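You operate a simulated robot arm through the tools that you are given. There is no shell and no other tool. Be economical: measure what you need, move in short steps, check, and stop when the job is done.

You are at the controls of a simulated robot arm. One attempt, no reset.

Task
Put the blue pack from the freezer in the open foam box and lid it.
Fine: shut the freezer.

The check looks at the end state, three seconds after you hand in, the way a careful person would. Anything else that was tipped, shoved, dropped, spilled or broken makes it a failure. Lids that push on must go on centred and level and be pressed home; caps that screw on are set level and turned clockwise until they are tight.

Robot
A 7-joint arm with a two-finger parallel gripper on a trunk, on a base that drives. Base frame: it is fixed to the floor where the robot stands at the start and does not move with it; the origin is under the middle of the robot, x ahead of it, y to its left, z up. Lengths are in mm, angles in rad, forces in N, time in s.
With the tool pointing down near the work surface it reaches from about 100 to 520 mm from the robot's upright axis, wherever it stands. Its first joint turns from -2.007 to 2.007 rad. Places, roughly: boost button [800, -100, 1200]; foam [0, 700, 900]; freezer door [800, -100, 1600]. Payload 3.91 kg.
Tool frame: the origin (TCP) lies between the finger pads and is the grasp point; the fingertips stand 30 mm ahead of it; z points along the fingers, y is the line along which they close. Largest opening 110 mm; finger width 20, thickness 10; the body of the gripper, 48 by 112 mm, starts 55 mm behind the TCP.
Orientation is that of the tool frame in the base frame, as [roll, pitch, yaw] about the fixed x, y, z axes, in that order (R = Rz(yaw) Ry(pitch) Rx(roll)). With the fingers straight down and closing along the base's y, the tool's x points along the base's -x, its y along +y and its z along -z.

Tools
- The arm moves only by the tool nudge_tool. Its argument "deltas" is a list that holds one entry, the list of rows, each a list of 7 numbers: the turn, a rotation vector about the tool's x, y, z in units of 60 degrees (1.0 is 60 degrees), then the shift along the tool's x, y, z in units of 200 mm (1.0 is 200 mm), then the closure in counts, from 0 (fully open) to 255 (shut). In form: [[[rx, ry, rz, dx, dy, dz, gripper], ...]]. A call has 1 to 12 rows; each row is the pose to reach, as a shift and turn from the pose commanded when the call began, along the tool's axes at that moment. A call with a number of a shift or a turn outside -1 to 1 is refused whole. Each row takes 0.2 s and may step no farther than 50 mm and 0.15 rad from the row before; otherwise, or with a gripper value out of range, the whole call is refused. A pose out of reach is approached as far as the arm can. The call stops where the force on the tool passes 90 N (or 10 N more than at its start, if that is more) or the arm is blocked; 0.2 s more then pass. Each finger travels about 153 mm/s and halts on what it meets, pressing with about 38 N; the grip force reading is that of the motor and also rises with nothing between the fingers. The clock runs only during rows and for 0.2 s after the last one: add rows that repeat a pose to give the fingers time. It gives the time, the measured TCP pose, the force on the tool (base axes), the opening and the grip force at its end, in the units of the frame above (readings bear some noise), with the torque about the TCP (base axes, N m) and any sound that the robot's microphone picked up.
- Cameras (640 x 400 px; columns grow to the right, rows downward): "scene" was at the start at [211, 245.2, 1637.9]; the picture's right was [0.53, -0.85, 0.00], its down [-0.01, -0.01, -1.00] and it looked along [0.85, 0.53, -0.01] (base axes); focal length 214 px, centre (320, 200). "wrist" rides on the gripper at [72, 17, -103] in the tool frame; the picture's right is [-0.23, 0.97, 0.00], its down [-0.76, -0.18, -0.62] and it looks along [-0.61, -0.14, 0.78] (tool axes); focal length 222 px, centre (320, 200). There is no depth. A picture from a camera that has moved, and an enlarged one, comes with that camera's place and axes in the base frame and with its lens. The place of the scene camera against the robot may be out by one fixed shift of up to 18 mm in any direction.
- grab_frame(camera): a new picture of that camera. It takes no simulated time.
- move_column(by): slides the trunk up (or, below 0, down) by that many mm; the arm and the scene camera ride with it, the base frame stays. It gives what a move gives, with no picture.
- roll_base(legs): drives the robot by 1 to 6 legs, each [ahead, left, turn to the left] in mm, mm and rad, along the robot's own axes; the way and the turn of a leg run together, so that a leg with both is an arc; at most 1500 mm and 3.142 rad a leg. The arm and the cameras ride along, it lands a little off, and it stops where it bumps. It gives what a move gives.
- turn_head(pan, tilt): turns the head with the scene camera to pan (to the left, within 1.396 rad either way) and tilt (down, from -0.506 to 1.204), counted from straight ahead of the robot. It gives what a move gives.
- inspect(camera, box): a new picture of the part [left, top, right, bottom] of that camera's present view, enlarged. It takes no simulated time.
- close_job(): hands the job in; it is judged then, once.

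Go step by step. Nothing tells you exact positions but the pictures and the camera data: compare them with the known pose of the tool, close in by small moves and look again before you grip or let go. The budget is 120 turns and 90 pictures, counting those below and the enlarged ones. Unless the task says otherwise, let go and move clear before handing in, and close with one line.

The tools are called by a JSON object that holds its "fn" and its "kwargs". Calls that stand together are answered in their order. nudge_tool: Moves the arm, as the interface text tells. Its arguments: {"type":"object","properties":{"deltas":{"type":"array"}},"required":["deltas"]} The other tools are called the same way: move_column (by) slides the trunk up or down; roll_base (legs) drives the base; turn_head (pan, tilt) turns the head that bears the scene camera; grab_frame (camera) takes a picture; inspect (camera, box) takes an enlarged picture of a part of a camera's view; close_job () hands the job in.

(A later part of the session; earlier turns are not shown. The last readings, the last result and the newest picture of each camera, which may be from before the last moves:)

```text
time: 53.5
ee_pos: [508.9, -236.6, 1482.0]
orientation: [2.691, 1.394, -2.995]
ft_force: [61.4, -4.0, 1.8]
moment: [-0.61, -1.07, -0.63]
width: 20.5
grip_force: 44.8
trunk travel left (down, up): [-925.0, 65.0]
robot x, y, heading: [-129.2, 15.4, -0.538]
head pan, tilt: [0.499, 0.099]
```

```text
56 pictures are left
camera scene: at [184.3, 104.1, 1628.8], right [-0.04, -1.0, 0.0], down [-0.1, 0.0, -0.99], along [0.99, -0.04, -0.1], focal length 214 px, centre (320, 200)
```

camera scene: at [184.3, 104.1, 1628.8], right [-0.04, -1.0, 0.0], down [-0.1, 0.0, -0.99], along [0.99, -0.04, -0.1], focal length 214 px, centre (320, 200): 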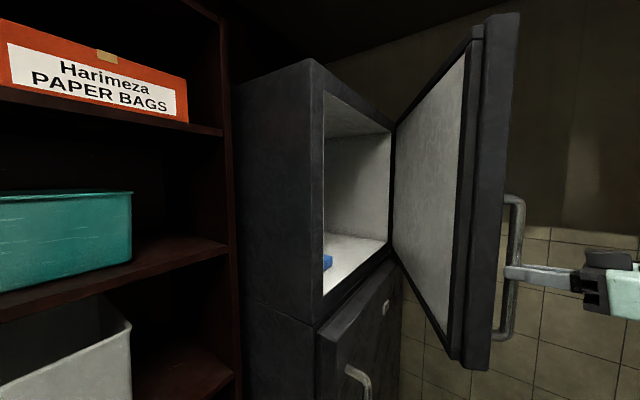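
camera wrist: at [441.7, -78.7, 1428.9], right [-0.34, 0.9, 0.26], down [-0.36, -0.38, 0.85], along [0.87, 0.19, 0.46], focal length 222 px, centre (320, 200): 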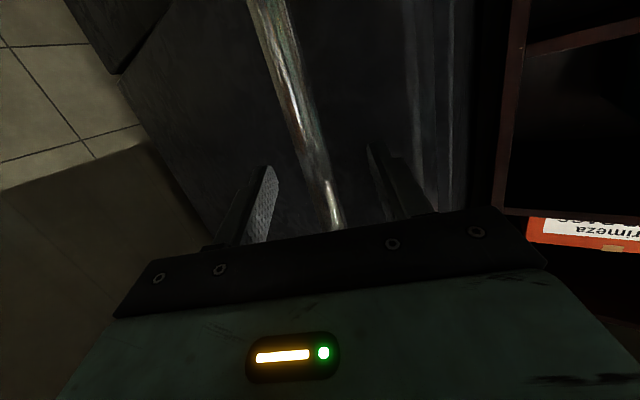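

The door is about 28° open and held. Continuing the pull.

{"fn": "nudge_tool", "kwargs": {"deltas": [[[0, 0, 0, -0.002, -0.119, -0.037, 255], [0, 0, 0, 0, -0.218, -0.094, 255], [0, 0, 0, 0.002, -0.325, -0.149, 255], [0, 0, 0, 0.003, -0.427, -0.201, 255], [0, 0, 0, 0.002, -0.537, -0.243, 255], [0, 0, 0, 0, -0.649, -0.28, 255], [0, 0, 0, -0.001, -0.763, -0.316, 255], [0, 0, 0, -0.005, -0.875, -0.345, 255]]]}}

{"fn": "grab_frame", "kwargs": {"camera": "scene"}}

```text
time: 55.3
ee_pos: [538.5, -423.9, 1482.9]
orientation: [2.705, 1.396, -2.984]
ft_force: [-47.1, -16.3, -3.1]
moment: [-0.71, -0.61, 0.25]
width: 19.9
grip_force: 44.9
trunk travel left (down, up): [-925.0, 65.0]
robot x, y, heading: [-131.6, 13.4, -0.535]
head pan, tilt: [0.499, 0.099]
```

```text
55 pictures are left
camera scene: at [174.4, 102.4, 1631.0], right [-0.04, -1.0, 0.0], down [-0.1, 0.0, -1.0], along [0.99, -0.04, -0.1], focal length 214 px, centre (320, 200)
```

scene: 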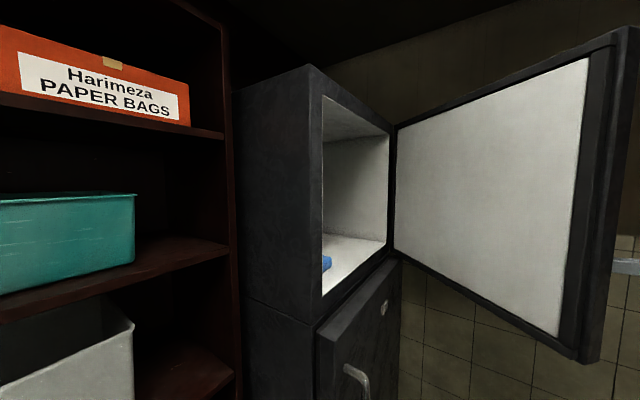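

Door is about 52° open. Let go with a small opening and withdraw.

{"fn": "nudge_tool", "kwargs": {"deltas": [[[0, 0, 0, 0, 0, 0, 165], [0, 0, 0, 0, 0, 0, 165], [0, 0, 0, 0, 0, -0.15, 165], [0, 0, 0, 0, 0, -0.35, 165], [0, 0, 0, 0, 0, -0.55, 165], [0, 0, 0, 0, 0, -0.75, 165]]]}}

{"fn": "turn_head", "kwargs": {"pan": 0.1, "tilt": 0.2}}

{"fn": "grab_frame", "kwargs": {"camera": "scene"}}

```text
time: 56.7
ee_pos: [420.6, -503.3, 1506.3]
orientation: [2.703, 1.393, -2.981]
ft_force: [0.6, 0.4, -1.3]
moment: [-0.03, -0.06, 0.01]
width: 38.8
grip_force: 0.0
trunk travel left (down, up): [-925.0, 65.0]
robot x, y, heading: [-131.1, 10.2, -0.531]
head pan, tilt: [0.499, 0.099]
```

```text
time: 57.6
ee_pos: [422.0, -502.8, 1506.0]
orientation: [2.702, 1.394, -2.983]
ft_force: [0.3, 0.1, -0.9]
moment: [-0.01, -0.03, 0.02]
width: 39.1
grip_force: 0.0
trunk travel left (down, up): [-925.0, 65.0]
robot x, y, heading: [-136.2, 8.2, -0.537]
head pan, tilt: [0.099, 0.201]
```

```text
54 pictures are left
camera scene: at [171.1, 68.0, 1620.6], right [-0.42, -0.91, 0.0], down [-0.18, 0.08, -0.98], along [0.89, -0.41, -0.2], focal length 214 px, centre (320, 200)
```

scene: 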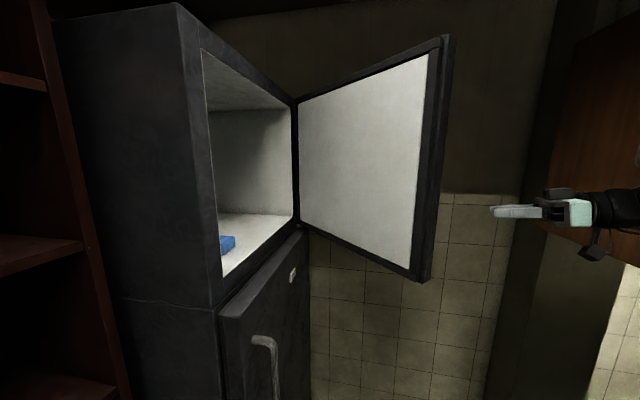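

Door stays put. I'll bring the closed fingers around to the inside of the door, then drive ahead to push it wider.

{"fn": "nudge_tool", "kwargs": {"deltas": [[[0, 0, 0, 0, 0.186, 0.079, 255], [0, 0, 0, 0, 0.372, 0.158, 255], [0, 0, 0, 0, 0.558, 0.237, 255], [0, 0, 0, 0, 0.744, 0.316, 255], [0, 0, 0, 0, 0.93, 0.395, 255]]]}}

{"fn": "nudge_tool", "kwargs": {"deltas": [[[0, 0, 0, -0.034, 0.015, 0.218, 255], [0, 0, 0, -0.068, 0.03, 0.435, 255], [0, 0, 0, -0.1, 0.045, 0.653, 255], [0, 0, 0, -0.135, 0.06, 0.87, 255]]]}}

{"fn": "grab_frame", "kwargs": {"camera": "scene"}}

```text
time: 58.8
ee_pos: [380.1, -306.6, 1506.4]
orientation: [2.698, 1.396, -2.988]
ft_force: [0.4, -0.8, -0.7]
moment: [0.02, -0.03, 0.03]
width: 0.0
grip_force: 37.3
trunk travel left (down, up): [-925.0, 65.0]
robot x, y, heading: [-131.2, 9.9, -0.535]
head pan, tilt: [0.099, 0.201]
```

```text
time: 59.8
ee_pos: [519.8, -197.1, 1505.4]
orientation: [2.699, 1.394, -2.988]
ft_force: [-1.2, 0.7, 0.9]
moment: [0.03, -0.01, -0.02]
width: 0.0
grip_force: 37.9
trunk travel left (down, up): [-925.0, 65.0]
robot x, y, heading: [-131.9, 9.0, -0.54]
head pan, tilt: [0.099, 0.201]
```

```text
53 pictures are left
camera scene: at [170.6, 67.8, 1620.7], right [-0.42, -0.91, 0.0], down [-0.18, 0.08, -0.98], along [0.89, -0.42, -0.2], focal length 214 px, centre (320, 200)
```

scene: 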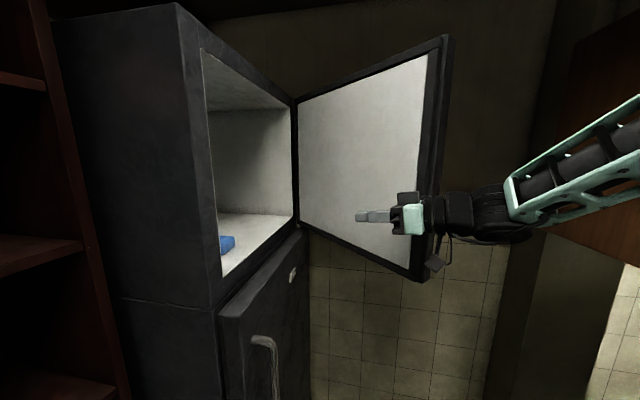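

The gripper is inside the door opening. Driving ahead along the freezer front to swing the door wider.

{"fn": "roll_base", "kwargs": {"legs": [[220, 0, 0]]}}

{"fn": "grab_frame", "kwargs": {"camera": "scene"}}

```text
time: 61.5
ee_pos: [708.6, -303.9, 1504.3]
orientation: [2.702, 1.395, -2.977]
ft_force: [0.0, 0.4, -0.1]
moment: [-0.01, 0.02, -0.02]
width: 0.0
grip_force: 37.2
trunk travel left (down, up): [-925.0, 65.0]
robot x, y, heading: [54.8, -96.8, -0.532]
head pan, tilt: [0.099, 0.201]
```

```text
52 pictures are left
camera scene: at [357.8, -41.0, 1620.6], right [-0.42, -0.91, 0.0], down [-0.18, 0.08, -0.98], along [0.89, -0.41, -0.2], focal length 214 px, centre (320, 200)
```

scene: 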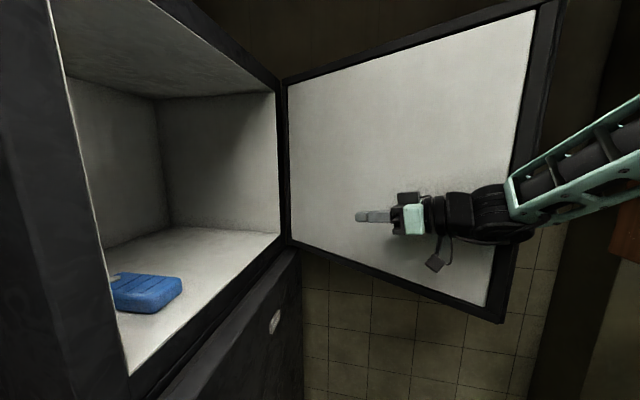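

The blue pack is on the freezer floor near the front-left, around (770, 85, 1390). I'll zoom in.

{"fn": "inspect", "kwargs": {"camera": "scene", "box": [60, 220, 260, 345]}}

{"fn": "turn_head", "kwargs": {"pan": 0.9, "tilt": 0.4}}

{"fn": "grab_frame", "kwargs": {"camera": "scene"}}

```text
3.20 times, centred on (160, 282) of scene
camera zoom: at [357.8, -41.0, 1620.6], right [-0.42, -0.91, 0.0], down [-0.18, 0.08, -0.98], along [0.89, -0.41, -0.2], focal length 686 px, centre (832, -64)
```

zoom: 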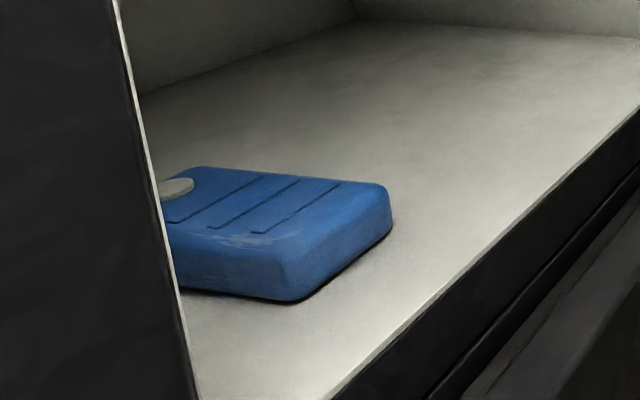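

```text
time: 62.6
ee_pos: [708.4, -303.9, 1504.5]
orientation: [2.7, 1.396, -2.981]
ft_force: [-0.5, -0.6, 0.3]
moment: [-0.01, 0.01, -0.03]
width: 0.0
grip_force: 37.5
trunk travel left (down, up): [-925.0, 65.0]
robot x, y, heading: [53.0, -98.2, -0.531]
head pan, tilt: [0.901, 0.4]
```

```text
50 pictures are left
camera scene: at [359.9, 31.2, 1602.1], right [0.36, -0.93, 0.0], down [-0.36, -0.14, -0.92], along [0.86, 0.33, -0.39], focal length 214 px, centre (320, 200)
```

scene: 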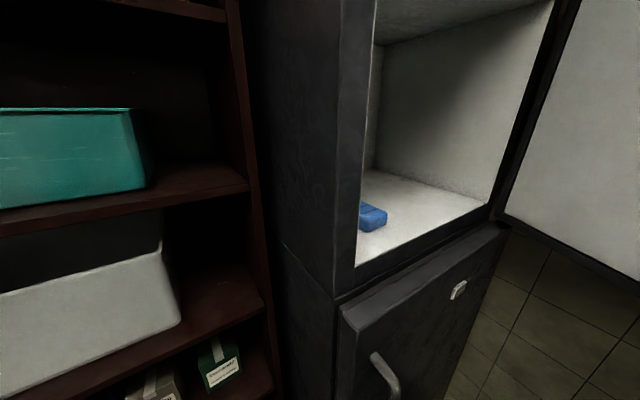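

I'll drive ahead another 200 mm: it opens the door further and puts me in front of the pack.

{"fn": "roll_base", "kwargs": {"legs": [[200, 0, 0]]}}

{"fn": "grab_frame", "kwargs": {"camera": "scene"}}

{"fn": "turn_head", "kwargs": {"pan": 0.0, "tilt": 0.2}}

{"fn": "grab_frame", "kwargs": {"camera": "scene"}}

```text
time: 64.2
ee_pos: [880.4, -403.9, 1504.6]
orientation: [2.701, 1.395, -2.975]
ft_force: [-0.6, -0.6, 0.4]
moment: [0.0, -0.03, 0.0]
width: 0.0
grip_force: 37.9
trunk travel left (down, up): [-925.0, 65.0]
robot x, y, heading: [225.8, -196.9, -0.526]
head pan, tilt: [0.901, 0.4]
```

```text
49 pictures are left
camera scene: at [530.3, -68.0, 1602.1], right [0.36, -0.93, 0.0], down [-0.36, -0.14, -0.92], along [0.86, 0.33, -0.39], focal length 214 px, centre (320, 200)
```

scene: 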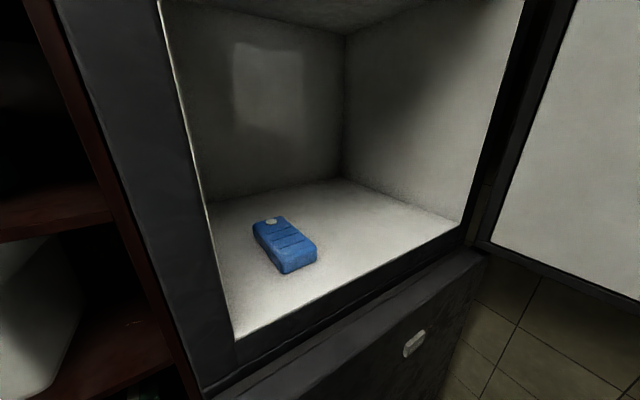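

```text
time: 65.4
ee_pos: [880.6, -403.7, 1505.0]
orientation: [2.701, 1.393, -2.975]
ft_force: [-0.6, -0.3, -0.3]
moment: [0.02, 0.01, -0.02]
width: 0.0
grip_force: 37.4
trunk travel left (down, up): [-925.0, 65.0]
robot x, y, heading: [225.5, -199.3, -0.532]
head pan, tilt: [0.0, 0.201]
```

```text
48 pictures are left
camera scene: at [524.6, -148.7, 1620.6], right [-0.5, -0.86, 0.0], down [-0.17, 0.1, -0.98], along [0.85, -0.49, -0.2], focal length 214 px, centre (320, 200)
```

scene: 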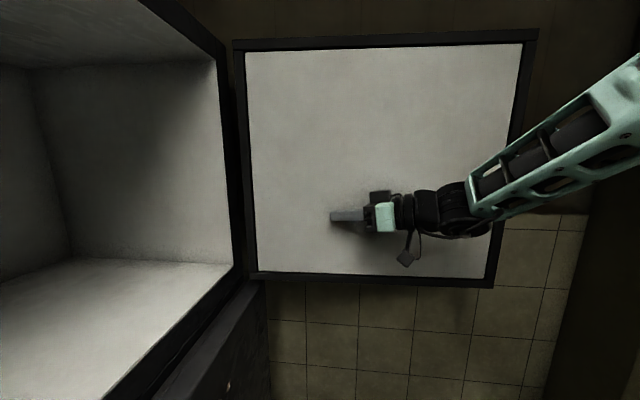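

The door is now near 85–90°, and the pack (about 65×135×28 mm, long axis pointing inwards) is centred near (820,116), floor z≈1362. I'll bring the arm in front of the opening with the tool pitched 45° down.

{"fn": "nudge_tool", "kwargs": {"deltas": [[[0, 0, 0, 0.01, 0.224, -0.022, 0], [0, 0, 0, 0.02, 0.448, -0.045, 0], [0, 0, 0, 0.03, 0.672, -0.068, 0], [0, 0, 0, 0.039, 0.895, -0.09, 0]]]}}

{"fn": "nudge_tool", "kwargs": {"deltas": [[[-0.046, 0.1, -0.036, 0.007, 0.149, -0.015, 0], [-0.092, 0.2, -0.071, 0.013, 0.298, -0.03, 0], [-0.138, 0.3, -0.107, 0.02, 0.448, -0.045, 0], [-0.185, 0.4, -0.142, 0.026, 0.597, -0.06, 0], [-0.231, 0.5, -0.178, 0.033, 0.746, -0.075, 0], [-0.277, 0.598, -0.2135, 0.039, 0.895, -0.09, 0], [-0.277, 0.598, -0.2135, 0.039, 0.895, -0.09, 0]]]}}

{"fn": "turn_head", "kwargs": {"pan": 0.9, "tilt": 0.3}}

{"fn": "grab_frame", "kwargs": {"camera": "scene"}}

{"fn": "grab_frame", "kwargs": {"camera": "wrist"}}

```text
time: 66.4
ee_pos: [763.8, -265.9, 1515.8]
orientation: [2.703, 1.394, -2.975]
ft_force: [0.8, -1.1, 0.0]
moment: [0.01, 0.04, 0.02]
width: 109.8
grip_force: 0.1
trunk travel left (down, up): [-925.0, 65.0]
robot x, y, heading: [227.0, -198.9, -0.529]
head pan, tilt: [0.0, 0.201]
```

```text
time: 68.0
ee_pos: [645.6, -131.0, 1521.9]
orientation: [3.131, 0.792, -2.195]
ft_force: [-0.3, -0.8, -1.4]
moment: [0.01, -0.02, 0.01]
width: 109.9
grip_force: 0.0
out of reach, approached as far as the arm can: row 3, 4
trunk travel left (down, up): [-925.0, 65.0]
robot x, y, heading: [227.2, -199.2, -0.529]
head pan, tilt: [0.0, 0.201]
```

```text
time: 69.2
ee_pos: [645.7, -129.4, 1522.6]
orientation: [3.131, 0.792, -2.194]
ft_force: [0.6, -0.4, 0.1]
moment: [0.02, 0.01, -0.01]
width: 110.1
grip_force: 0.1
trunk travel left (down, up): [-925.0, 65.0]
robot x, y, heading: [226.2, -201.1, -0.53]
head pan, tilt: [0.901, 0.3]
```

```text
47 pictures are left
camera scene: at [531.1, -67.9, 1611.3], right [0.36, -0.93, 0.0], down [-0.28, -0.11, -0.96], along [0.89, 0.35, -0.3], focal length 214 px, centre (320, 200)
```

scene: 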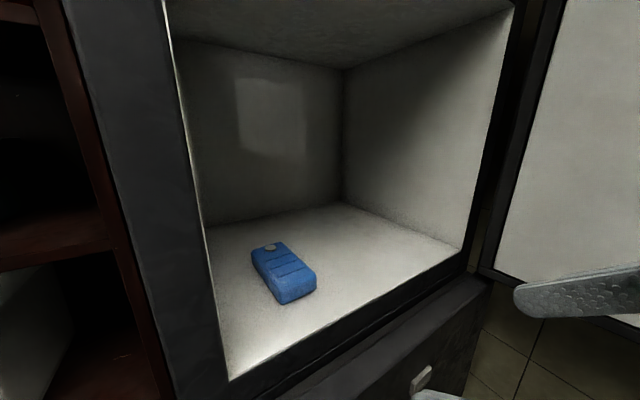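

```text
46 pictures are left
camera wrist: at [561.3, -222.1, 1542.5], right [-0.7, 0.69, 0.17], down [0.2, -0.03, 0.98], along [0.68, 0.72, -0.12], focal length 222 px, centre (320, 200)
```

wrist: 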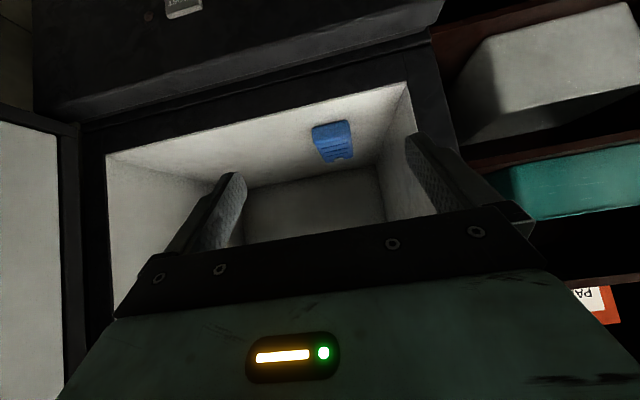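

The pack lies straight along the tool axis, 300 mm ahead. Advancing into the freezer above it.

{"fn": "nudge_tool", "kwargs": {"deltas": [[[0, 0, 0, -0.09, 0, 0.163, 0], [0, 0, 0, -0.18, 0, 0.326, 0], [0, 0, 0, -0.27, 0, 0.49, 0], [0, 0, 0, -0.363, 0, 0.653, 0], [0, 0, 0, -0.454, 0, 0.816, 0], [0, 0, 0, -0.454, 0, 0.816, 0]]]}}

{"fn": "grab_frame", "kwargs": {"camera": "wrist"}}

{"fn": "grab_frame", "kwargs": {"camera": "scene"}}

```text
time: 70.6
ee_pos: [753.0, 17.7, 1471.2]
orientation: [3.13, 0.794, -2.195]
ft_force: [0.2, 0.5, -0.2]
moment: [-0.02, 0.01, -0.02]
width: 110.1
grip_force: 0.1
trunk travel left (down, up): [-925.0, 65.0]
robot x, y, heading: [228.4, -200.0, -0.53]
head pan, tilt: [0.901, 0.3]
```

```text
45 pictures are left
camera wrist: at [667.1, -73.8, 1491.3], right [-0.7, 0.69, 0.17], down [0.2, -0.03, 0.98], along [0.68, 0.72, -0.12], focal length 222 px, centre (320, 200)
```

wrist: 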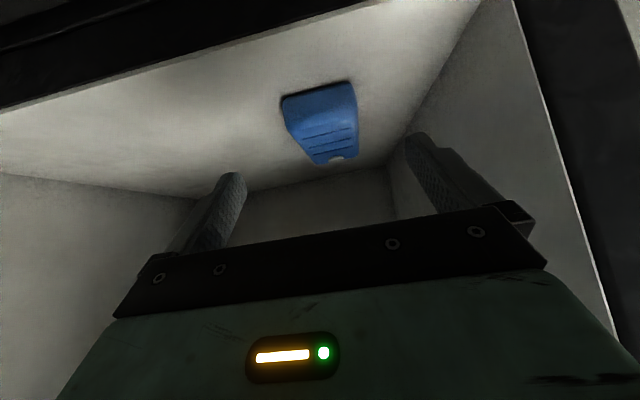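

```text
44 pictures are left
camera scene: at [531.3, -67.6, 1611.2], right [0.36, -0.93, 0.0], down [-0.28, -0.11, -0.96], along [0.89, 0.35, -0.3], focal length 214 px, centre (320, 200)
```

scene: 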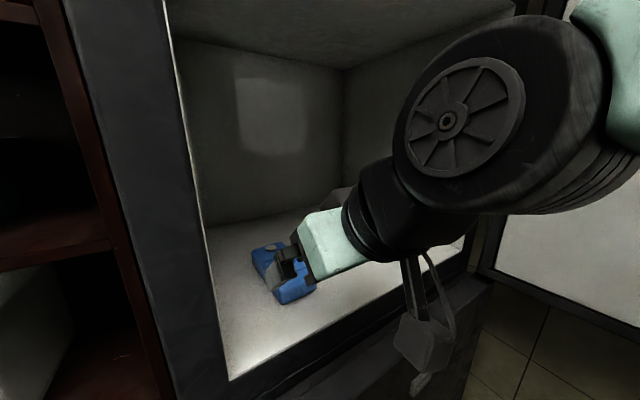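

Pack centre is ~128 mm ahead and 7 mm to the left. Moving over it and descending with the fingers straddling it.

{"fn": "nudge_tool", "kwargs": {"deltas": [[[0, 0, 0, -0.095, 0.012, 0.17, 0], [0, 0, 0, -0.19, 0.024, 0.34, 0], [0, 0, 0, -0.286, 0.035, 0.511, 0], [0, 0, 0, -0.236, 0.035, 0.56, 0], [0, 0, 0, -0.195, 0.035, 0.6, 0], [0, 0, 0, -0.195, 0.035, 0.6, 0]]]}}

{"fn": "grab_frame", "kwargs": {"camera": "wrist"}}

{"fn": "inspect", "kwargs": {"camera": "scene", "box": [200, 200, 400, 325]}}

```text
time: 72.0
ee_pos: [809.8, 113.2, 1415.3]
orientation: [3.133, 0.792, -2.194]
ft_force: [-1.1, 0.4, 0.4]
moment: [0.0, 0.02, -0.03]
width: 110.0
grip_force: 0.0
trunk travel left (down, up): [-925.0, 65.0]
robot x, y, heading: [225.5, -199.1, -0.528]
head pan, tilt: [0.901, 0.3]
```

```text
43 pictures are left
camera wrist: at [724.8, 21.9, 1436.3], right [-0.7, 0.69, 0.17], down [0.2, -0.03, 0.98], along [0.68, 0.72, -0.12], focal length 222 px, centre (320, 200)
```

wrist: 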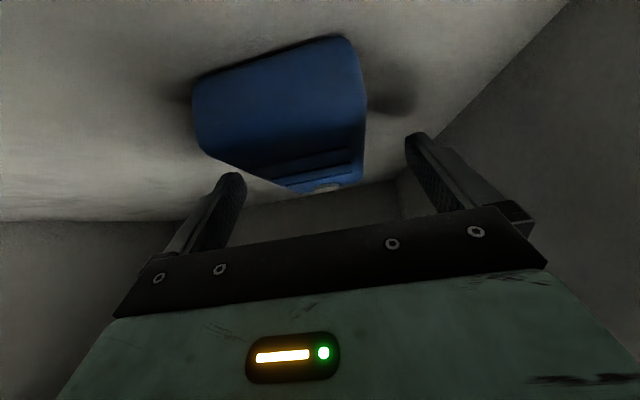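

```text
3.20 times, centred on (300, 262) of scene
camera zoom: at [531.1, -67.8, 1611.3], right [0.36, -0.93, 0.0], down [-0.28, -0.11, -0.96], along [0.89, 0.35, -0.3], focal length 686 px, centre (384, 0)
```

zoom: 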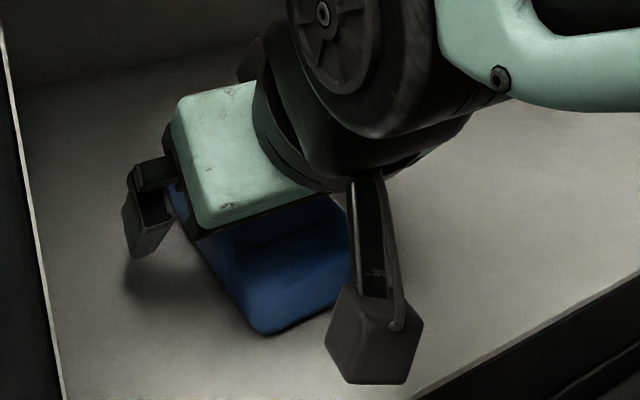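

Pack is centred between the fingers (within ~4 mm) and aligned. Descend the last bit and close.

{"fn": "nudge_tool", "kwargs": {"deltas": [[[0, 0, 0, 0.02, -0.02, 0.02, 0], [0, 0, 0, 0.043, -0.02, 0.043, 0], [0, 0, 0, 0.043, -0.02, 0.043, 0]]]}}

{"fn": "nudge_tool", "kwargs": {"deltas": [[[0, 0, 0, 0, 0, 0, 120], [0, 0, 0, 0, 0, 0, 255], [0, 0, 0, 0, 0, 0, 255], [0, 0, 0, 0, 0, 0, 255]]]}}

{"fn": "grab_frame", "kwargs": {"camera": "wrist"}}

```text
time: 72.8
ee_pos: [812.0, 111.2, 1403.1]
orientation: [3.131, 0.793, -2.195]
ft_force: [-0.1, 0.3, 0.0]
moment: [0.03, -0.01, 0.02]
width: 109.9
grip_force: 0.0
trunk travel left (down, up): [-925.0, 65.0]
robot x, y, heading: [224.2, -201.1, -0.525]
head pan, tilt: [0.901, 0.3]
```

```text
time: 73.8
ee_pos: [812.1, 112.0, 1404.3]
orientation: [3.131, 0.792, -2.193]
ft_force: [-1.0, -0.6, -0.2]
moment: [0.13, 0.0, 0.01]
width: 67.7
grip_force: 37.9
trunk travel left (down, up): [-925.0, 65.0]
robot x, y, heading: [225.5, -202.5, -0.532]
head pan, tilt: [0.901, 0.3]
```

```text
41 pictures are left
camera wrist: at [727.3, 19.8, 1424.4], right [-0.7, 0.69, 0.17], down [0.2, -0.03, 0.98], along [0.68, 0.72, -0.12], focal length 222 px, centre (320, 200)
```

wrist: 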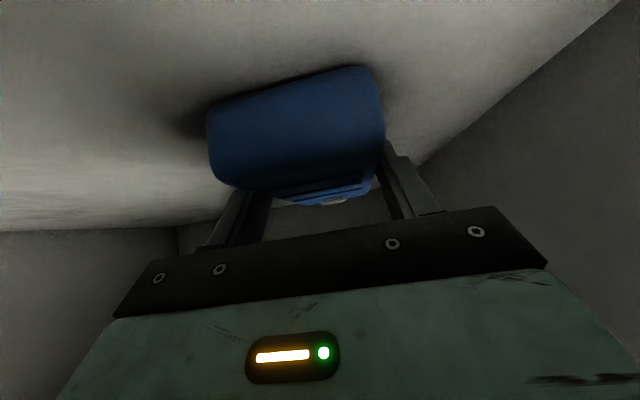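

Gripped (68 mm). Lift a little and check.

{"fn": "nudge_tool", "kwargs": {"deltas": [[[0, 0, 0, -0.05, 0, -0.05, 255], [0, 0, 0, -0.1, 0, -0.1, 255], [0, 0, 0, -0.16, 0, -0.16, 255], [0, 0, 0, -0.16, 0, -0.16, 255]]]}}

{"fn": "grab_frame", "kwargs": {"camera": "wrist"}}

{"fn": "grab_frame", "kwargs": {"camera": "scene"}}

```text
time: 74.8
ee_pos: [811.9, 110.3, 1448.9]
orientation: [3.132, 0.793, -2.194]
ft_force: [-0.6, 0.1, -3.4]
moment: [-0.05, 0.0, 0.02]
width: 67.8
grip_force: 38.1
trunk travel left (down, up): [-925.0, 65.0]
robot x, y, heading: [224.2, -198.1, -0.53]
head pan, tilt: [0.901, 0.3]
```

```text
40 pictures are left
camera wrist: at [727.3, 18.5, 1469.2], right [-0.7, 0.69, 0.17], down [0.2, -0.03, 0.98], along [0.68, 0.72, -0.12], focal length 222 px, centre (320, 200)
```

wrist: 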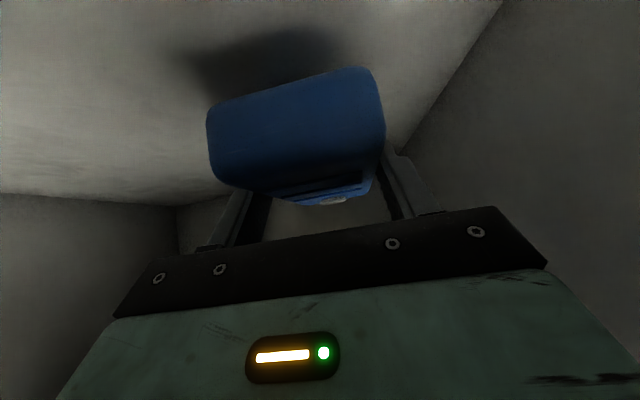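

```text
39 pictures are left
camera scene: at [531.2, -67.7, 1611.3], right [0.36, -0.93, 0.0], down [-0.28, -0.11, -0.96], along [0.89, 0.35, -0.3], focal length 214 px, centre (320, 200)
```

scene: 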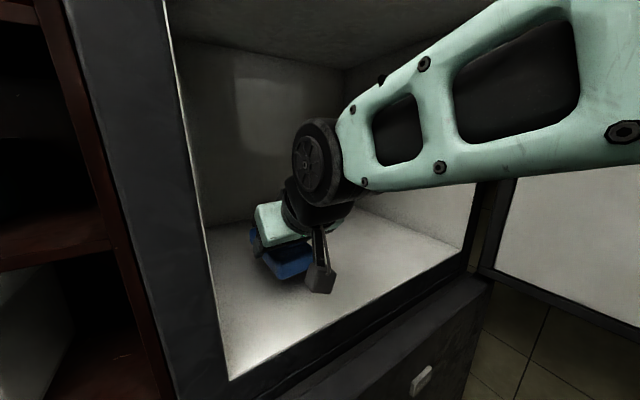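

The pack is held securely. Retracting straight out of the freezer.

{"fn": "nudge_tool", "kwargs": {"deltas": [[[0, 0, 0, 0.133, 0, -0.135, 255], [0, 0, 0, 0.267, 0, -0.27, 255], [0, 0, 0, 0.4, 0, -0.406, 255], [0, 0, 0, 0.533, 0, -0.541, 255], [0, 0, 0, 0.667, 0, -0.676, 255]]]}}

{"fn": "nudge_tool", "kwargs": {"deltas": [[[0, 0, 0, 0.133, 0, -0.135, 255], [0, 0, 0, 0.267, 0, -0.27, 255], [0, 0, 0, 0.4, 0, -0.406, 255], [0, 0, 0, 0.533, 0, -0.541, 255], [0, 0, 0, 0.667, 0, -0.676, 255]]]}}

{"fn": "grab_frame", "kwargs": {"camera": "scene"}}

```text
time: 76.0
ee_pos: [702.2, -44.8, 1450.5]
orientation: [3.132, 0.794, -2.193]
ft_force: [0.3, 0.7, -3.5]
moment: [-0.01, 0.07, 0.0]
width: 67.9
grip_force: 37.9
trunk travel left (down, up): [-925.0, 65.0]
robot x, y, heading: [226.8, -197.8, -0.532]
head pan, tilt: [0.901, 0.3]
```

```text
time: 77.2
ee_pos: [627.3, -159.2, 1440.4]
orientation: [3.132, 0.792, -2.197]
ft_force: [0.4, 1.6, -2.4]
moment: [-0.07, 0.02, -0.03]
width: 68.1
grip_force: 38.0
out of reach, approached as far as the arm can: row 4, 5
trunk travel left (down, up): [-925.0, 65.0]
robot x, y, heading: [224.3, -200.3, -0.53]
head pan, tilt: [0.901, 0.3]
```

```text
38 pictures are left
camera scene: at [531.1, -67.5, 1611.2], right [0.36, -0.93, 0.0], down [-0.28, -0.11, -0.96], along [0.89, 0.35, -0.3], focal length 214 px, centre (320, 200)
```

scene: 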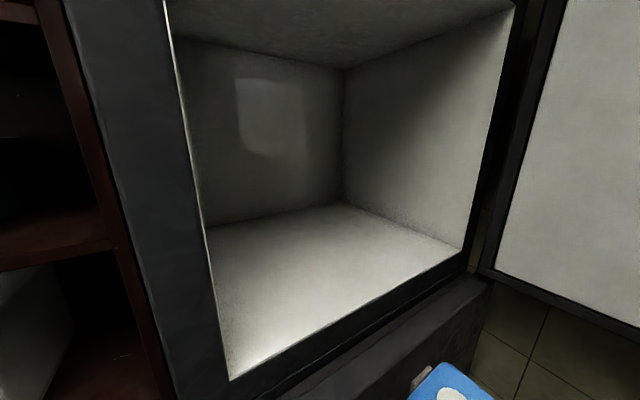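

Pack is clear of the freezer. Driving back along the corridor toward the bench.

{"fn": "roll_base", "kwargs": {"legs": [[-300, -30, 0], [-300, 0, 0]]}}

{"fn": "turn_head", "kwargs": {"pan": 1.39, "tilt": 0.5}}

{"fn": "grab_frame", "kwargs": {"camera": "scene"}}

```text
time: 80.8
ee_pos: [97.8, 113.3, 1441.0]
orientation: [3.131, 0.791, -2.199]
ft_force: [0.3, -1.0, -3.2]
moment: [-0.01, 0.03, 0.03]
width: 67.8
grip_force: 38.2
trunk travel left (down, up): [-925.0, 65.0]
robot x, y, heading: [-300.0, 76.8, -0.539]
head pan, tilt: [0.901, 0.3]
```

```text
time: 81.8
ee_pos: [99.6, 113.5, 1441.0]
orientation: [3.131, 0.793, -2.197]
ft_force: [-0.1, 0.5, -3.3]
moment: [-0.07, 0.02, -0.02]
width: 67.7
grip_force: 37.8
trunk travel left (down, up): [-925.0, 65.0]
robot x, y, heading: [-301.9, 75.1, -0.534]
head pan, tilt: [1.389, 0.499]
```

```text
37 pictures are left
camera scene: at [-23.0, 239.9, 1592.9], right [0.76, -0.65, 0.0], down [-0.31, -0.36, -0.88], along [0.57, 0.66, -0.48], focal length 214 px, centre (320, 200)
```

scene: 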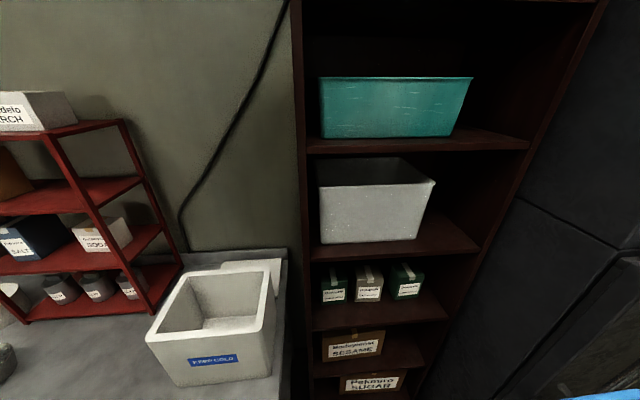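

The foam box's rim is at z≈1085, centre about (22,706), opening ~270×197 outside; the lid lies behind it. I'll turn to face the bench and come alongside.

{"fn": "roll_base", "kwargs": {"legs": [[0, 0, 1.447]]}}

{"fn": "roll_base", "kwargs": {"legs": [[130, 155, 0]]}}

{"fn": "turn_head", "kwargs": {"pan": -0.2, "tilt": 0.75}}

{"fn": "grab_frame", "kwargs": {"camera": "scene"}}

```text
time: 85.6
ee_pos: [-275.4, 475.6, 1440.2]
orientation: [3.131, 0.793, -0.787]
ft_force: [0.9, 0.4, -2.9]
moment: [-0.04, -0.01, 0.05]
width: 67.7
grip_force: 37.5
trunk travel left (down, up): [-925.0, 65.0]
robot x, y, heading: [-303.3, 75.3, 0.881]
head pan, tilt: [1.389, 0.499]
```

```text
time: 87.2
ee_pos: [-312.0, 674.8, 1440.6]
orientation: [3.131, 0.793, -0.784]
ft_force: [0.1, 0.9, -1.8]
moment: [-0.02, -0.03, -0.02]
width: 67.5
grip_force: 38.2
trunk travel left (down, up): [-925.0, 65.0]
robot x, y, heading: [-340.2, 271.7, 0.884]
head pan, tilt: [1.389, 0.499]
```

```text
time: 88.9
ee_pos: [-311.0, 673.7, 1440.8]
orientation: [3.129, 0.794, -0.785]
ft_force: [-0.9, -0.2, -2.3]
moment: [-0.05, -0.03, 0.0]
width: 67.8
grip_force: 38.5
trunk travel left (down, up): [-925.0, 65.0]
robot x, y, heading: [-332.7, 272.7, 0.884]
head pan, tilt: [-0.201, 0.75]
```

```text
36 pictures are left
camera scene: at [-348.3, 558.6, 1570.9], right [0.63, -0.78, 0.0], down [-0.53, -0.43, -0.73], along [0.57, 0.46, -0.68], focal length 214 px, centre (320, 200)
```

scene: 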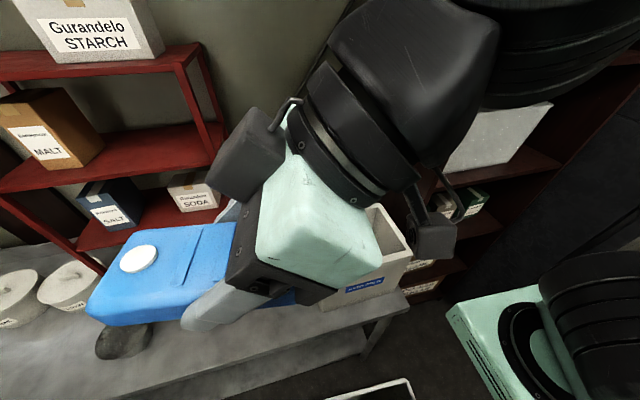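

I'm alongside the bench; the pack is in hand. Swinging it over the box while turning the tool to point down.

{"fn": "nudge_tool", "kwargs": {"deltas": [[[0, 0.094, 0, 0.09, 0.161, -0.092, 255], [0, 0.188, 0, 0.18, 0.321, -0.184, 255], [0, 0.281, 0, 0.27, 0.482, -0.277, 255], [0, 0.375, 0, 0.361, 0.643, -0.369, 255], [0, 0.375, 0, 0.361, 0.643, -0.369, 255]]]}}

{"fn": "nudge_tool", "kwargs": {"deltas": [[[0, 0.094, 0, 0.119, 0.161, -0.049, 255], [0, 0.188, 0, 0.238, 0.321, -0.098, 255], [0, 0.281, 0, 0.358, 0.482, -0.148, 255], [0, 0.375, 0, 0.477, 0.643, -0.197, 255], [0, 0.375, 0, 0.477, 0.643, -0.197, 255]]]}}

{"fn": "grab_frame", "kwargs": {"camera": "scene"}}

{"fn": "grab_frame", "kwargs": {"camera": "wrist"}}

```text
time: 90.3
ee_pos: [-308.9, 561.5, 1374.5]
orientation: [3.127, 0.304, -0.857]
ft_force: [-0.6, -0.2, -2.9]
moment: [-0.01, 0.03, -0.01]
width: 67.5
grip_force: 38.0
out of reach, approached as far as the arm can: row 1, 2, 3, 4, 5
trunk travel left (down, up): [-925.0, 65.0]
robot x, y, heading: [-337.1, 275.2, 0.884]
head pan, tilt: [-0.201, 0.75]
stopped in row 5: the arm was blocked; the commanded pose is now the measured one
```

```text
time: 91.0
ee_pos: [-286.1, 522.3, 1367.2]
orientation: [3.069, 0.063, -1.087]
ft_force: [-0.3, -0.8, -2.9]
moment: [0.01, 0.0, -0.01]
width: 67.6
grip_force: 37.8
out of reach, approached as far as the arm can: row 1, 2
trunk travel left (down, up): [-925.0, 65.0]
robot x, y, heading: [-335.9, 269.1, 0.885]
head pan, tilt: [-0.201, 0.75]
stopped in row 3: the arm was blocked; the commanded pose is now the measured one
```

```text
35 pictures are left
camera scene: at [-351.6, 560.7, 1569.8], right [0.67, -0.75, 0.0], down [-0.52, -0.46, -0.72], along [0.54, 0.48, -0.69], focal length 214 px, centre (320, 200)
```

scene: 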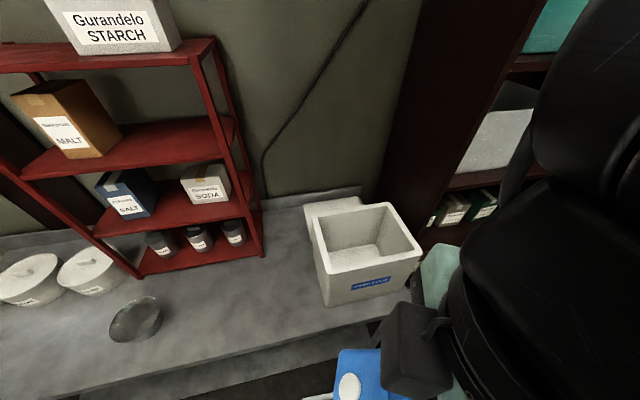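

```text
34 pictures are left
camera wrist: at [-256.7, 448.8, 1466.2], right [-0.96, -0.26, 0.09], down [-0.14, 0.74, 0.65], along [-0.23, 0.62, -0.75], focal length 222 px, centre (320, 200)
```

wrist: 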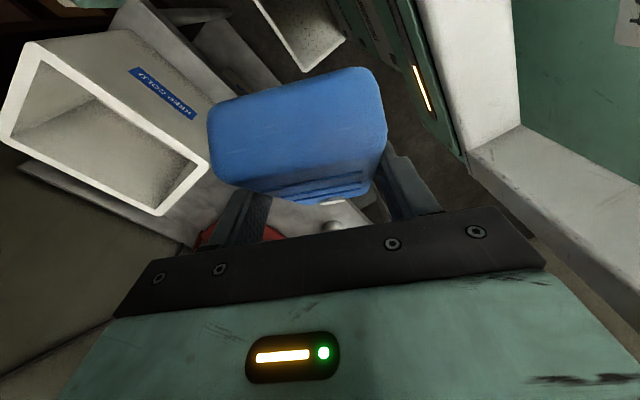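

I moved the wrong way (sign of the tool's y axis); no contact with the surroundings. Correcting: move out toward the box and square the tool.

{"fn": "nudge_tool", "kwargs": {"deltas": [[[0, 0, 0, -0.009, -0.11, -0.007, 255], [0.017, 0.015, -0.1, -0.018, -0.22, -0.015, 255], [0.034, 0.03, -0.2, -0.036, -0.44, -0.03, 255], [0.052, 0.045, -0.3, -0.054, -0.66, -0.045, 255], [0.069, 0.06, -0.41, -0.072, -0.883, -0.06, 255], [0.069, 0.06, -0.41, -0.072, -0.883, -0.06, 255]]]}}

{"fn": "grab_frame", "kwargs": {"camera": "scene"}}

```text
time: 92.4
ee_pos: [-137.5, 616.6, 1367.3]
orientation: [-3.125, 0.009, -0.654]
ft_force: [-0.4, 0.0, -4.1]
moment: [0.01, -0.01, 0.0]
width: 67.7
grip_force: 37.8
out of reach, approached as far as the arm can: row 1, 2
trunk travel left (down, up): [-925.0, 65.0]
robot x, y, heading: [-338.1, 276.1, 0.881]
head pan, tilt: [-0.201, 0.75]
```

```text
33 pictures are left
camera scene: at [-348.1, 558.7, 1570.9], right [0.63, -0.78, 0.0], down [-0.53, -0.43, -0.73], along [0.57, 0.46, -0.68], focal length 214 px, centre (320, 200)
```

scene: 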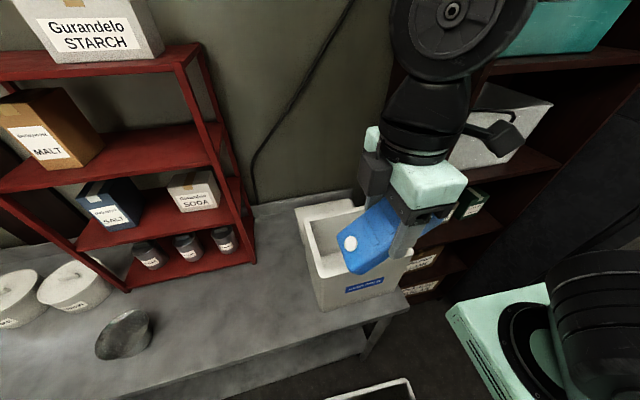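

Now over toward the box; moving the pack above the box centre (~(8,713)).

{"fn": "nudge_tool", "kwargs": {"deltas": [[[0, 0, 0, 0.067, -0.206, 0, 255], [0, 0, 0, 0.135, -0.412, 0, 255], [0, 0, 0, 0.202, -0.618, 0, 255], [0, 0, 0, 0.27, -0.824, 0, 255], [0, 0, 0, 0.27, -0.824, 0, 255]]]}}

{"fn": "move_column", "kwargs": {"by": -130}}

{"fn": "grab_frame", "kwargs": {"camera": "wrist"}}

{"fn": "grab_frame", "kwargs": {"camera": "scene"}}

```text
time: 93.6
ee_pos: [7.3, 717.7, 1369.4]
orientation: [-3.126, 0.011, -0.652]
ft_force: [0.6, -0.1, -2.9]
moment: [-0.03, 0.02, -0.01]
width: 67.6
grip_force: 37.6
trunk travel left (down, up): [-925.0, 65.0]
robot x, y, heading: [-339.3, 273.9, 0.88]
head pan, tilt: [-0.201, 0.75]
```

```text
time: 95.1
ee_pos: [7.0, 717.2, 1238.8]
orientation: [-3.126, 0.01, -0.652]
ft_force: [1.1, 0.5, -3.0]
moment: [-0.01, -0.02, 0.04]
width: 67.8
grip_force: 37.8
trunk travel left (down, up): [-795.0, 195.0]
robot x, y, heading: [-339.3, 272.4, 0.878]
head pan, tilt: [-0.201, 0.75]
```

```text
32 pictures are left
camera wrist: at [54.7, 657.5, 1340.8], right [-0.77, -0.63, -0.01], down [-0.5, 0.59, 0.63], along [-0.39, 0.5, -0.77], focal length 222 px, centre (320, 200)
```

wrist: 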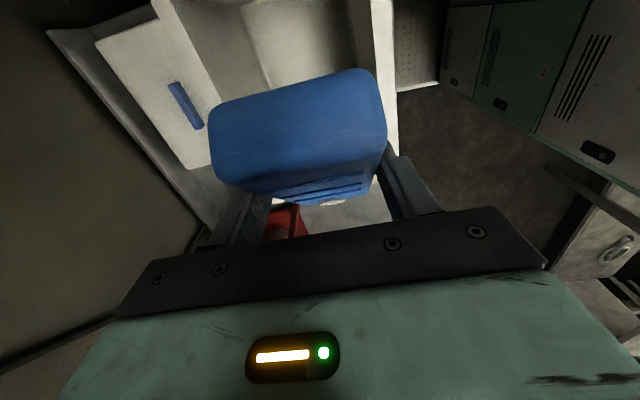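

```text
31 pictures are left
camera scene: at [-348.1, 558.6, 1440.9], right [0.63, -0.78, 0.0], down [-0.53, -0.43, -0.73], along [0.57, 0.46, -0.68], focal length 214 px, centre (320, 200)
```

scene: 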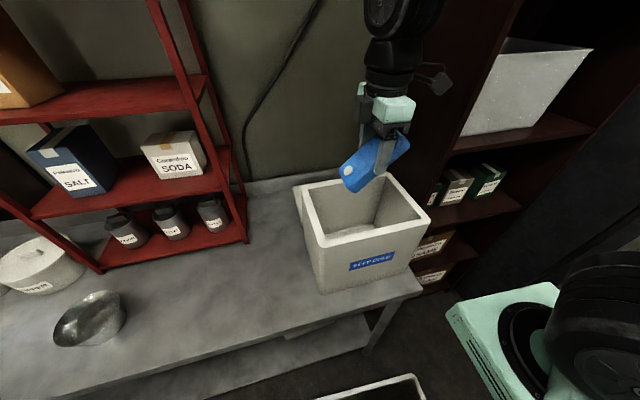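

The pack hangs above the box opening. I'll check the alignment with an enlarged wrist view before lowering.

{"fn": "inspect", "kwargs": {"camera": "wrist", "box": [60, 0, 460, 250]}}

{"fn": "inspect", "kwargs": {"camera": "scene", "box": [260, 80, 460, 300]}}

```text
1.60 times, centred on (260, 125) of wrist
camera zoom: at [54.7, 657.5, 1340.8], right [-0.77, -0.63, -0.01], down [-0.5, 0.59, 0.63], along [-0.39, 0.5, -0.77], focal length 355 px, centre (416, 320)
```

zoom: 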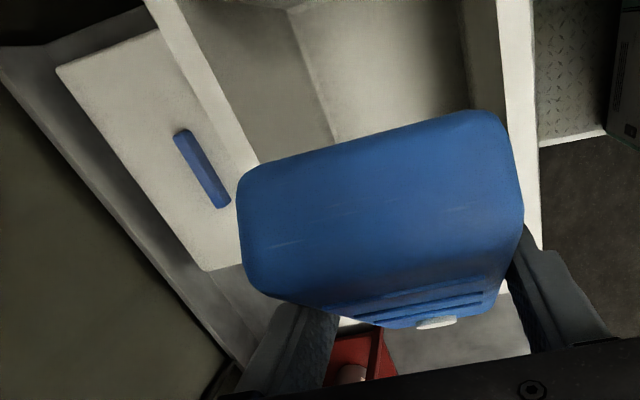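

```text
1.82 times, centred on (360, 190) of scene
camera zoom: at [-348.1, 558.6, 1440.9], right [0.63, -0.78, 0.0], down [-0.53, -0.43, -0.73], along [0.57, 0.46, -0.68], focal length 390 px, centre (247, 218)
```

zoom: 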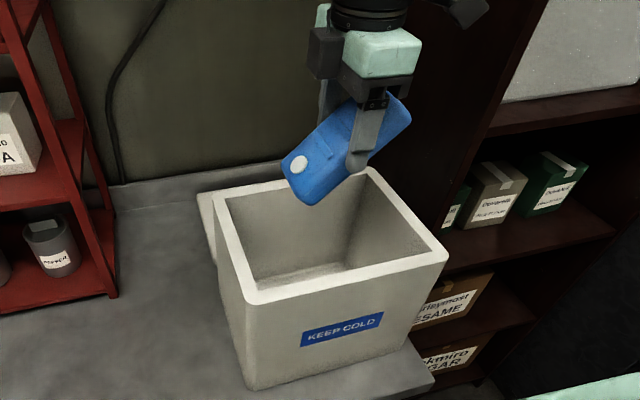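

The box centre is about 15 mm further in than the tool; shift and lower halfway, then check.

{"fn": "nudge_tool", "kwargs": {"deltas": [[[0, 0, 0, -0.04, -0.077, 0, 255], [0, 0, 0, -0.04, -0.077, 0.2, 255], [0, 0, 0, -0.04, -0.077, 0.4, 255], [0, 0, 0, -0.04, -0.077, 0.6, 255], [0, 0, 0, -0.04, -0.077, 0.6, 255]]]}}

{"fn": "inspect", "kwargs": {"camera": "scene", "box": [260, 80, 460, 300]}}

{"fn": "grab_frame", "kwargs": {"camera": "wrist"}}

```text
time: 96.3
ee_pos: [8.7, 737.8, 1119.8]
orientation: [-3.124, 0.011, -0.652]
ft_force: [-1.0, 0.9, -2.8]
moment: [0.0, 0.01, 0.01]
width: 67.8
grip_force: 38.5
trunk travel left (down, up): [-795.0, 195.0]
robot x, y, heading: [-339.7, 273.9, 0.885]
head pan, tilt: [-0.201, 0.75]
```

```text
1.82 times, centred on (360, 190) of scene
camera zoom: at [-348.1, 558.6, 1440.9], right [0.63, -0.78, 0.0], down [-0.53, -0.43, -0.73], along [0.57, 0.46, -0.68], focal length 390 px, centre (247, 218)
```

zoom: 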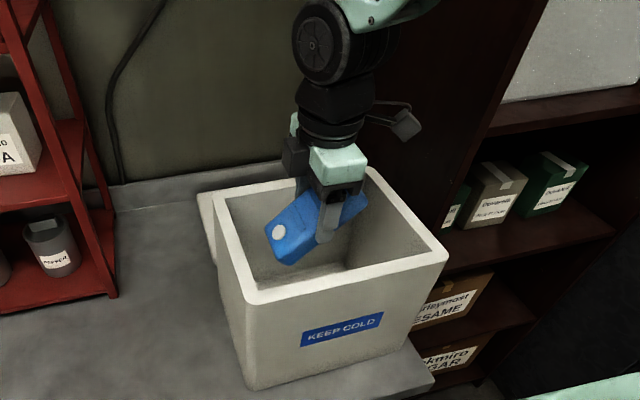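

```text
27 pictures are left
camera wrist: at [56.3, 677.4, 1220.8], right [-0.77, -0.64, -0.01], down [-0.5, 0.59, 0.63], along [-0.39, 0.5, -0.77], focal length 222 px, centre (320, 200)
```

wrist: 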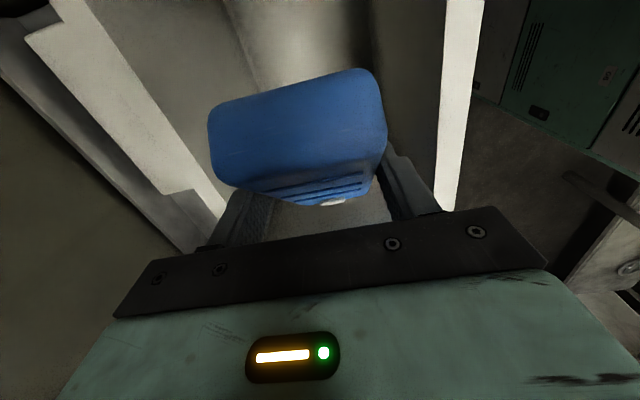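

Well centred between front and back walls. Lowering to near the box floor.

{"fn": "nudge_tool", "kwargs": {"deltas": [[[0, 0, 0, 0, 0, 0.2, 255], [0, 0, 0, 0, 0, 0.4, 255], [0, 0, 0, 0, 0, 0.5, 255], [0, 0, 0, 0, 0, 0.58, 255], [0, 0, 0, 0, 0, 0.58, 255]]]}}

{"fn": "inspect", "kwargs": {"camera": "scene", "box": [260, 80, 460, 300]}}

```text
time: 97.5
ee_pos: [10.9, 739.4, 1003.3]
orientation: [-3.124, 0.011, -0.655]
ft_force: [-0.8, -0.8, -2.7]
moment: [0.02, 0.0, 0.01]
width: 67.7
grip_force: 38.5
trunk travel left (down, up): [-795.0, 195.0]
robot x, y, heading: [-334.9, 274.4, 0.881]
head pan, tilt: [-0.201, 0.75]
```

```text
1.82 times, centred on (360, 190) of scene
camera zoom: at [-348.1, 558.6, 1440.9], right [0.63, -0.78, 0.0], down [-0.53, -0.43, -0.73], along [0.57, 0.46, -0.68], focal length 390 px, centre (247, 218)
```

zoom: 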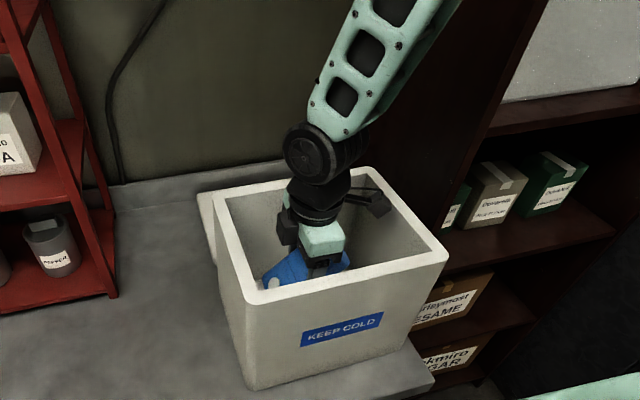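

{"fn": "nudge_tool", "kwargs": {"deltas": [[[0, 0, 0, 0, 0, 0.05, 255], [0, 0, 0, 0, 0, 0.1, 255], [0, 0, 0, 0, 0, 0.15, 255]]]}}

{"fn": "grab_frame", "kwargs": {"camera": "wrist"}}

```text
time: 98.3
ee_pos: [9.9, 739.5, 973.0]
orientation: [-3.123, 0.01, -0.65]
ft_force: [0.8, -0.2, -2.9]
moment: [-0.01, 0.0, 0.01]
width: 67.6
grip_force: 38.0
trunk travel left (down, up): [-795.0, 195.0]
robot x, y, heading: [-335.7, 272.7, 0.88]
head pan, tilt: [-0.201, 0.75]
```

```text
25 pictures are left
camera wrist: at [58.2, 679.6, 1074.2], right [-0.77, -0.63, -0.01], down [-0.5, 0.59, 0.63], along [-0.39, 0.5, -0.77], focal length 222 px, centre (320, 200)
```

wrist: 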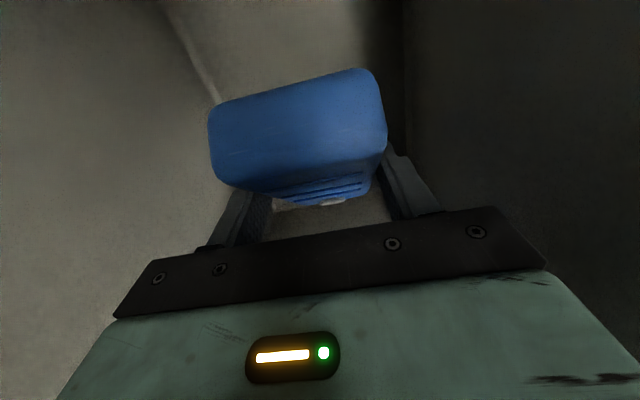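

{"fn": "nudge_tool", "kwargs": {"deltas": [[[0, 0, 0, 0, 0, 0.04, 255], [0, 0, 0, 0, 0, 0.08, 255], [0, 0, 0, 0, 0, 0.12, 255], [0, 0, 0, 0, 0, 0.16, 255]]]}}

```text
time: 99.3
ee_pos: [11.0, 738.8, 942.7]
orientation: [-3.123, 0.009, -0.655]
ft_force: [7.5, -6.1, 28.3]
moment: [-0.5, 0.99, 0.24]
width: 67.9
grip_force: 37.9
trunk travel left (down, up): [-795.0, 195.0]
robot x, y, heading: [-336.3, 271.9, 0.881]
head pan, tilt: [-0.201, 0.75]
```

Contact with the box floor. Easing up 4 mm and releasing gently.

{"fn": "nudge_tool", "kwargs": {"deltas": [[[0, 0, 0, 0, 0, -0.01, 255], [0, 0, 0, 0, 0, -0.01, 85], [0, 0, 0, 0, 0, -0.01, 65], [0, 0, 0, 0, 0, -0.01, 55], [0, 0, 0, 0, 0, -0.01, 55]]]}}

{"fn": "nudge_tool", "kwargs": {"deltas": [[[0, 0, 0, 0, 0, -0.2, 55], [0, 0, 0, 0, 0, -0.4, 55], [0, 0, 0, 0, 0, -0.6, 55], [0, 0, 0, 0, 0, -0.8, 55], [0, 0, 0, 0, 0, -1.0, 55]]]}}

{"fn": "grab_frame", "kwargs": {"camera": "wrist"}}

```text
time: 100.5
ee_pos: [9.4, 740.2, 943.2]
orientation: [-3.125, 0.01, -0.654]
ft_force: [0.6, -0.3, 0.5]
moment: [0.01, 0.0, 0.0]
width: 86.4
grip_force: 0.1
trunk travel left (down, up): [-795.0, 195.0]
robot x, y, heading: [-334.7, 273.6, 0.877]
head pan, tilt: [-0.201, 0.75]
```

```text
time: 101.7
ee_pos: [11.0, 735.8, 1143.2]
orientation: [-3.125, 0.009, -0.652]
ft_force: [0.9, 0.6, -0.1]
moment: [-0.07, 0.02, 0.0]
width: 86.0
grip_force: 0.2
trunk travel left (down, up): [-795.0, 195.0]
robot x, y, heading: [-336.3, 273.8, 0.882]
head pan, tilt: [-0.201, 0.75]
```

```text
24 pictures are left
camera wrist: at [59.6, 677.5, 1244.5], right [-0.77, -0.64, -0.01], down [-0.5, 0.59, 0.63], along [-0.39, 0.5, -0.77], focal length 222 px, centre (320, 200)
```

wrist: 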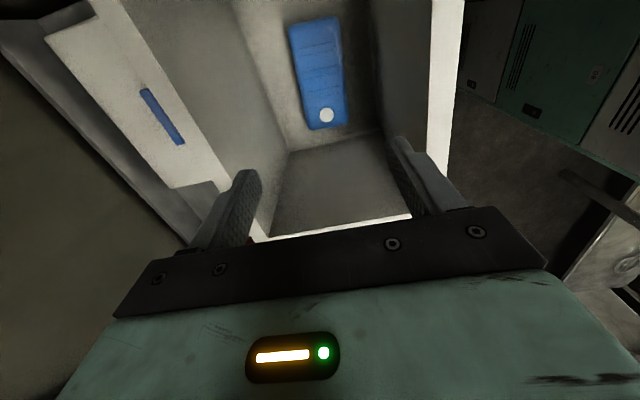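

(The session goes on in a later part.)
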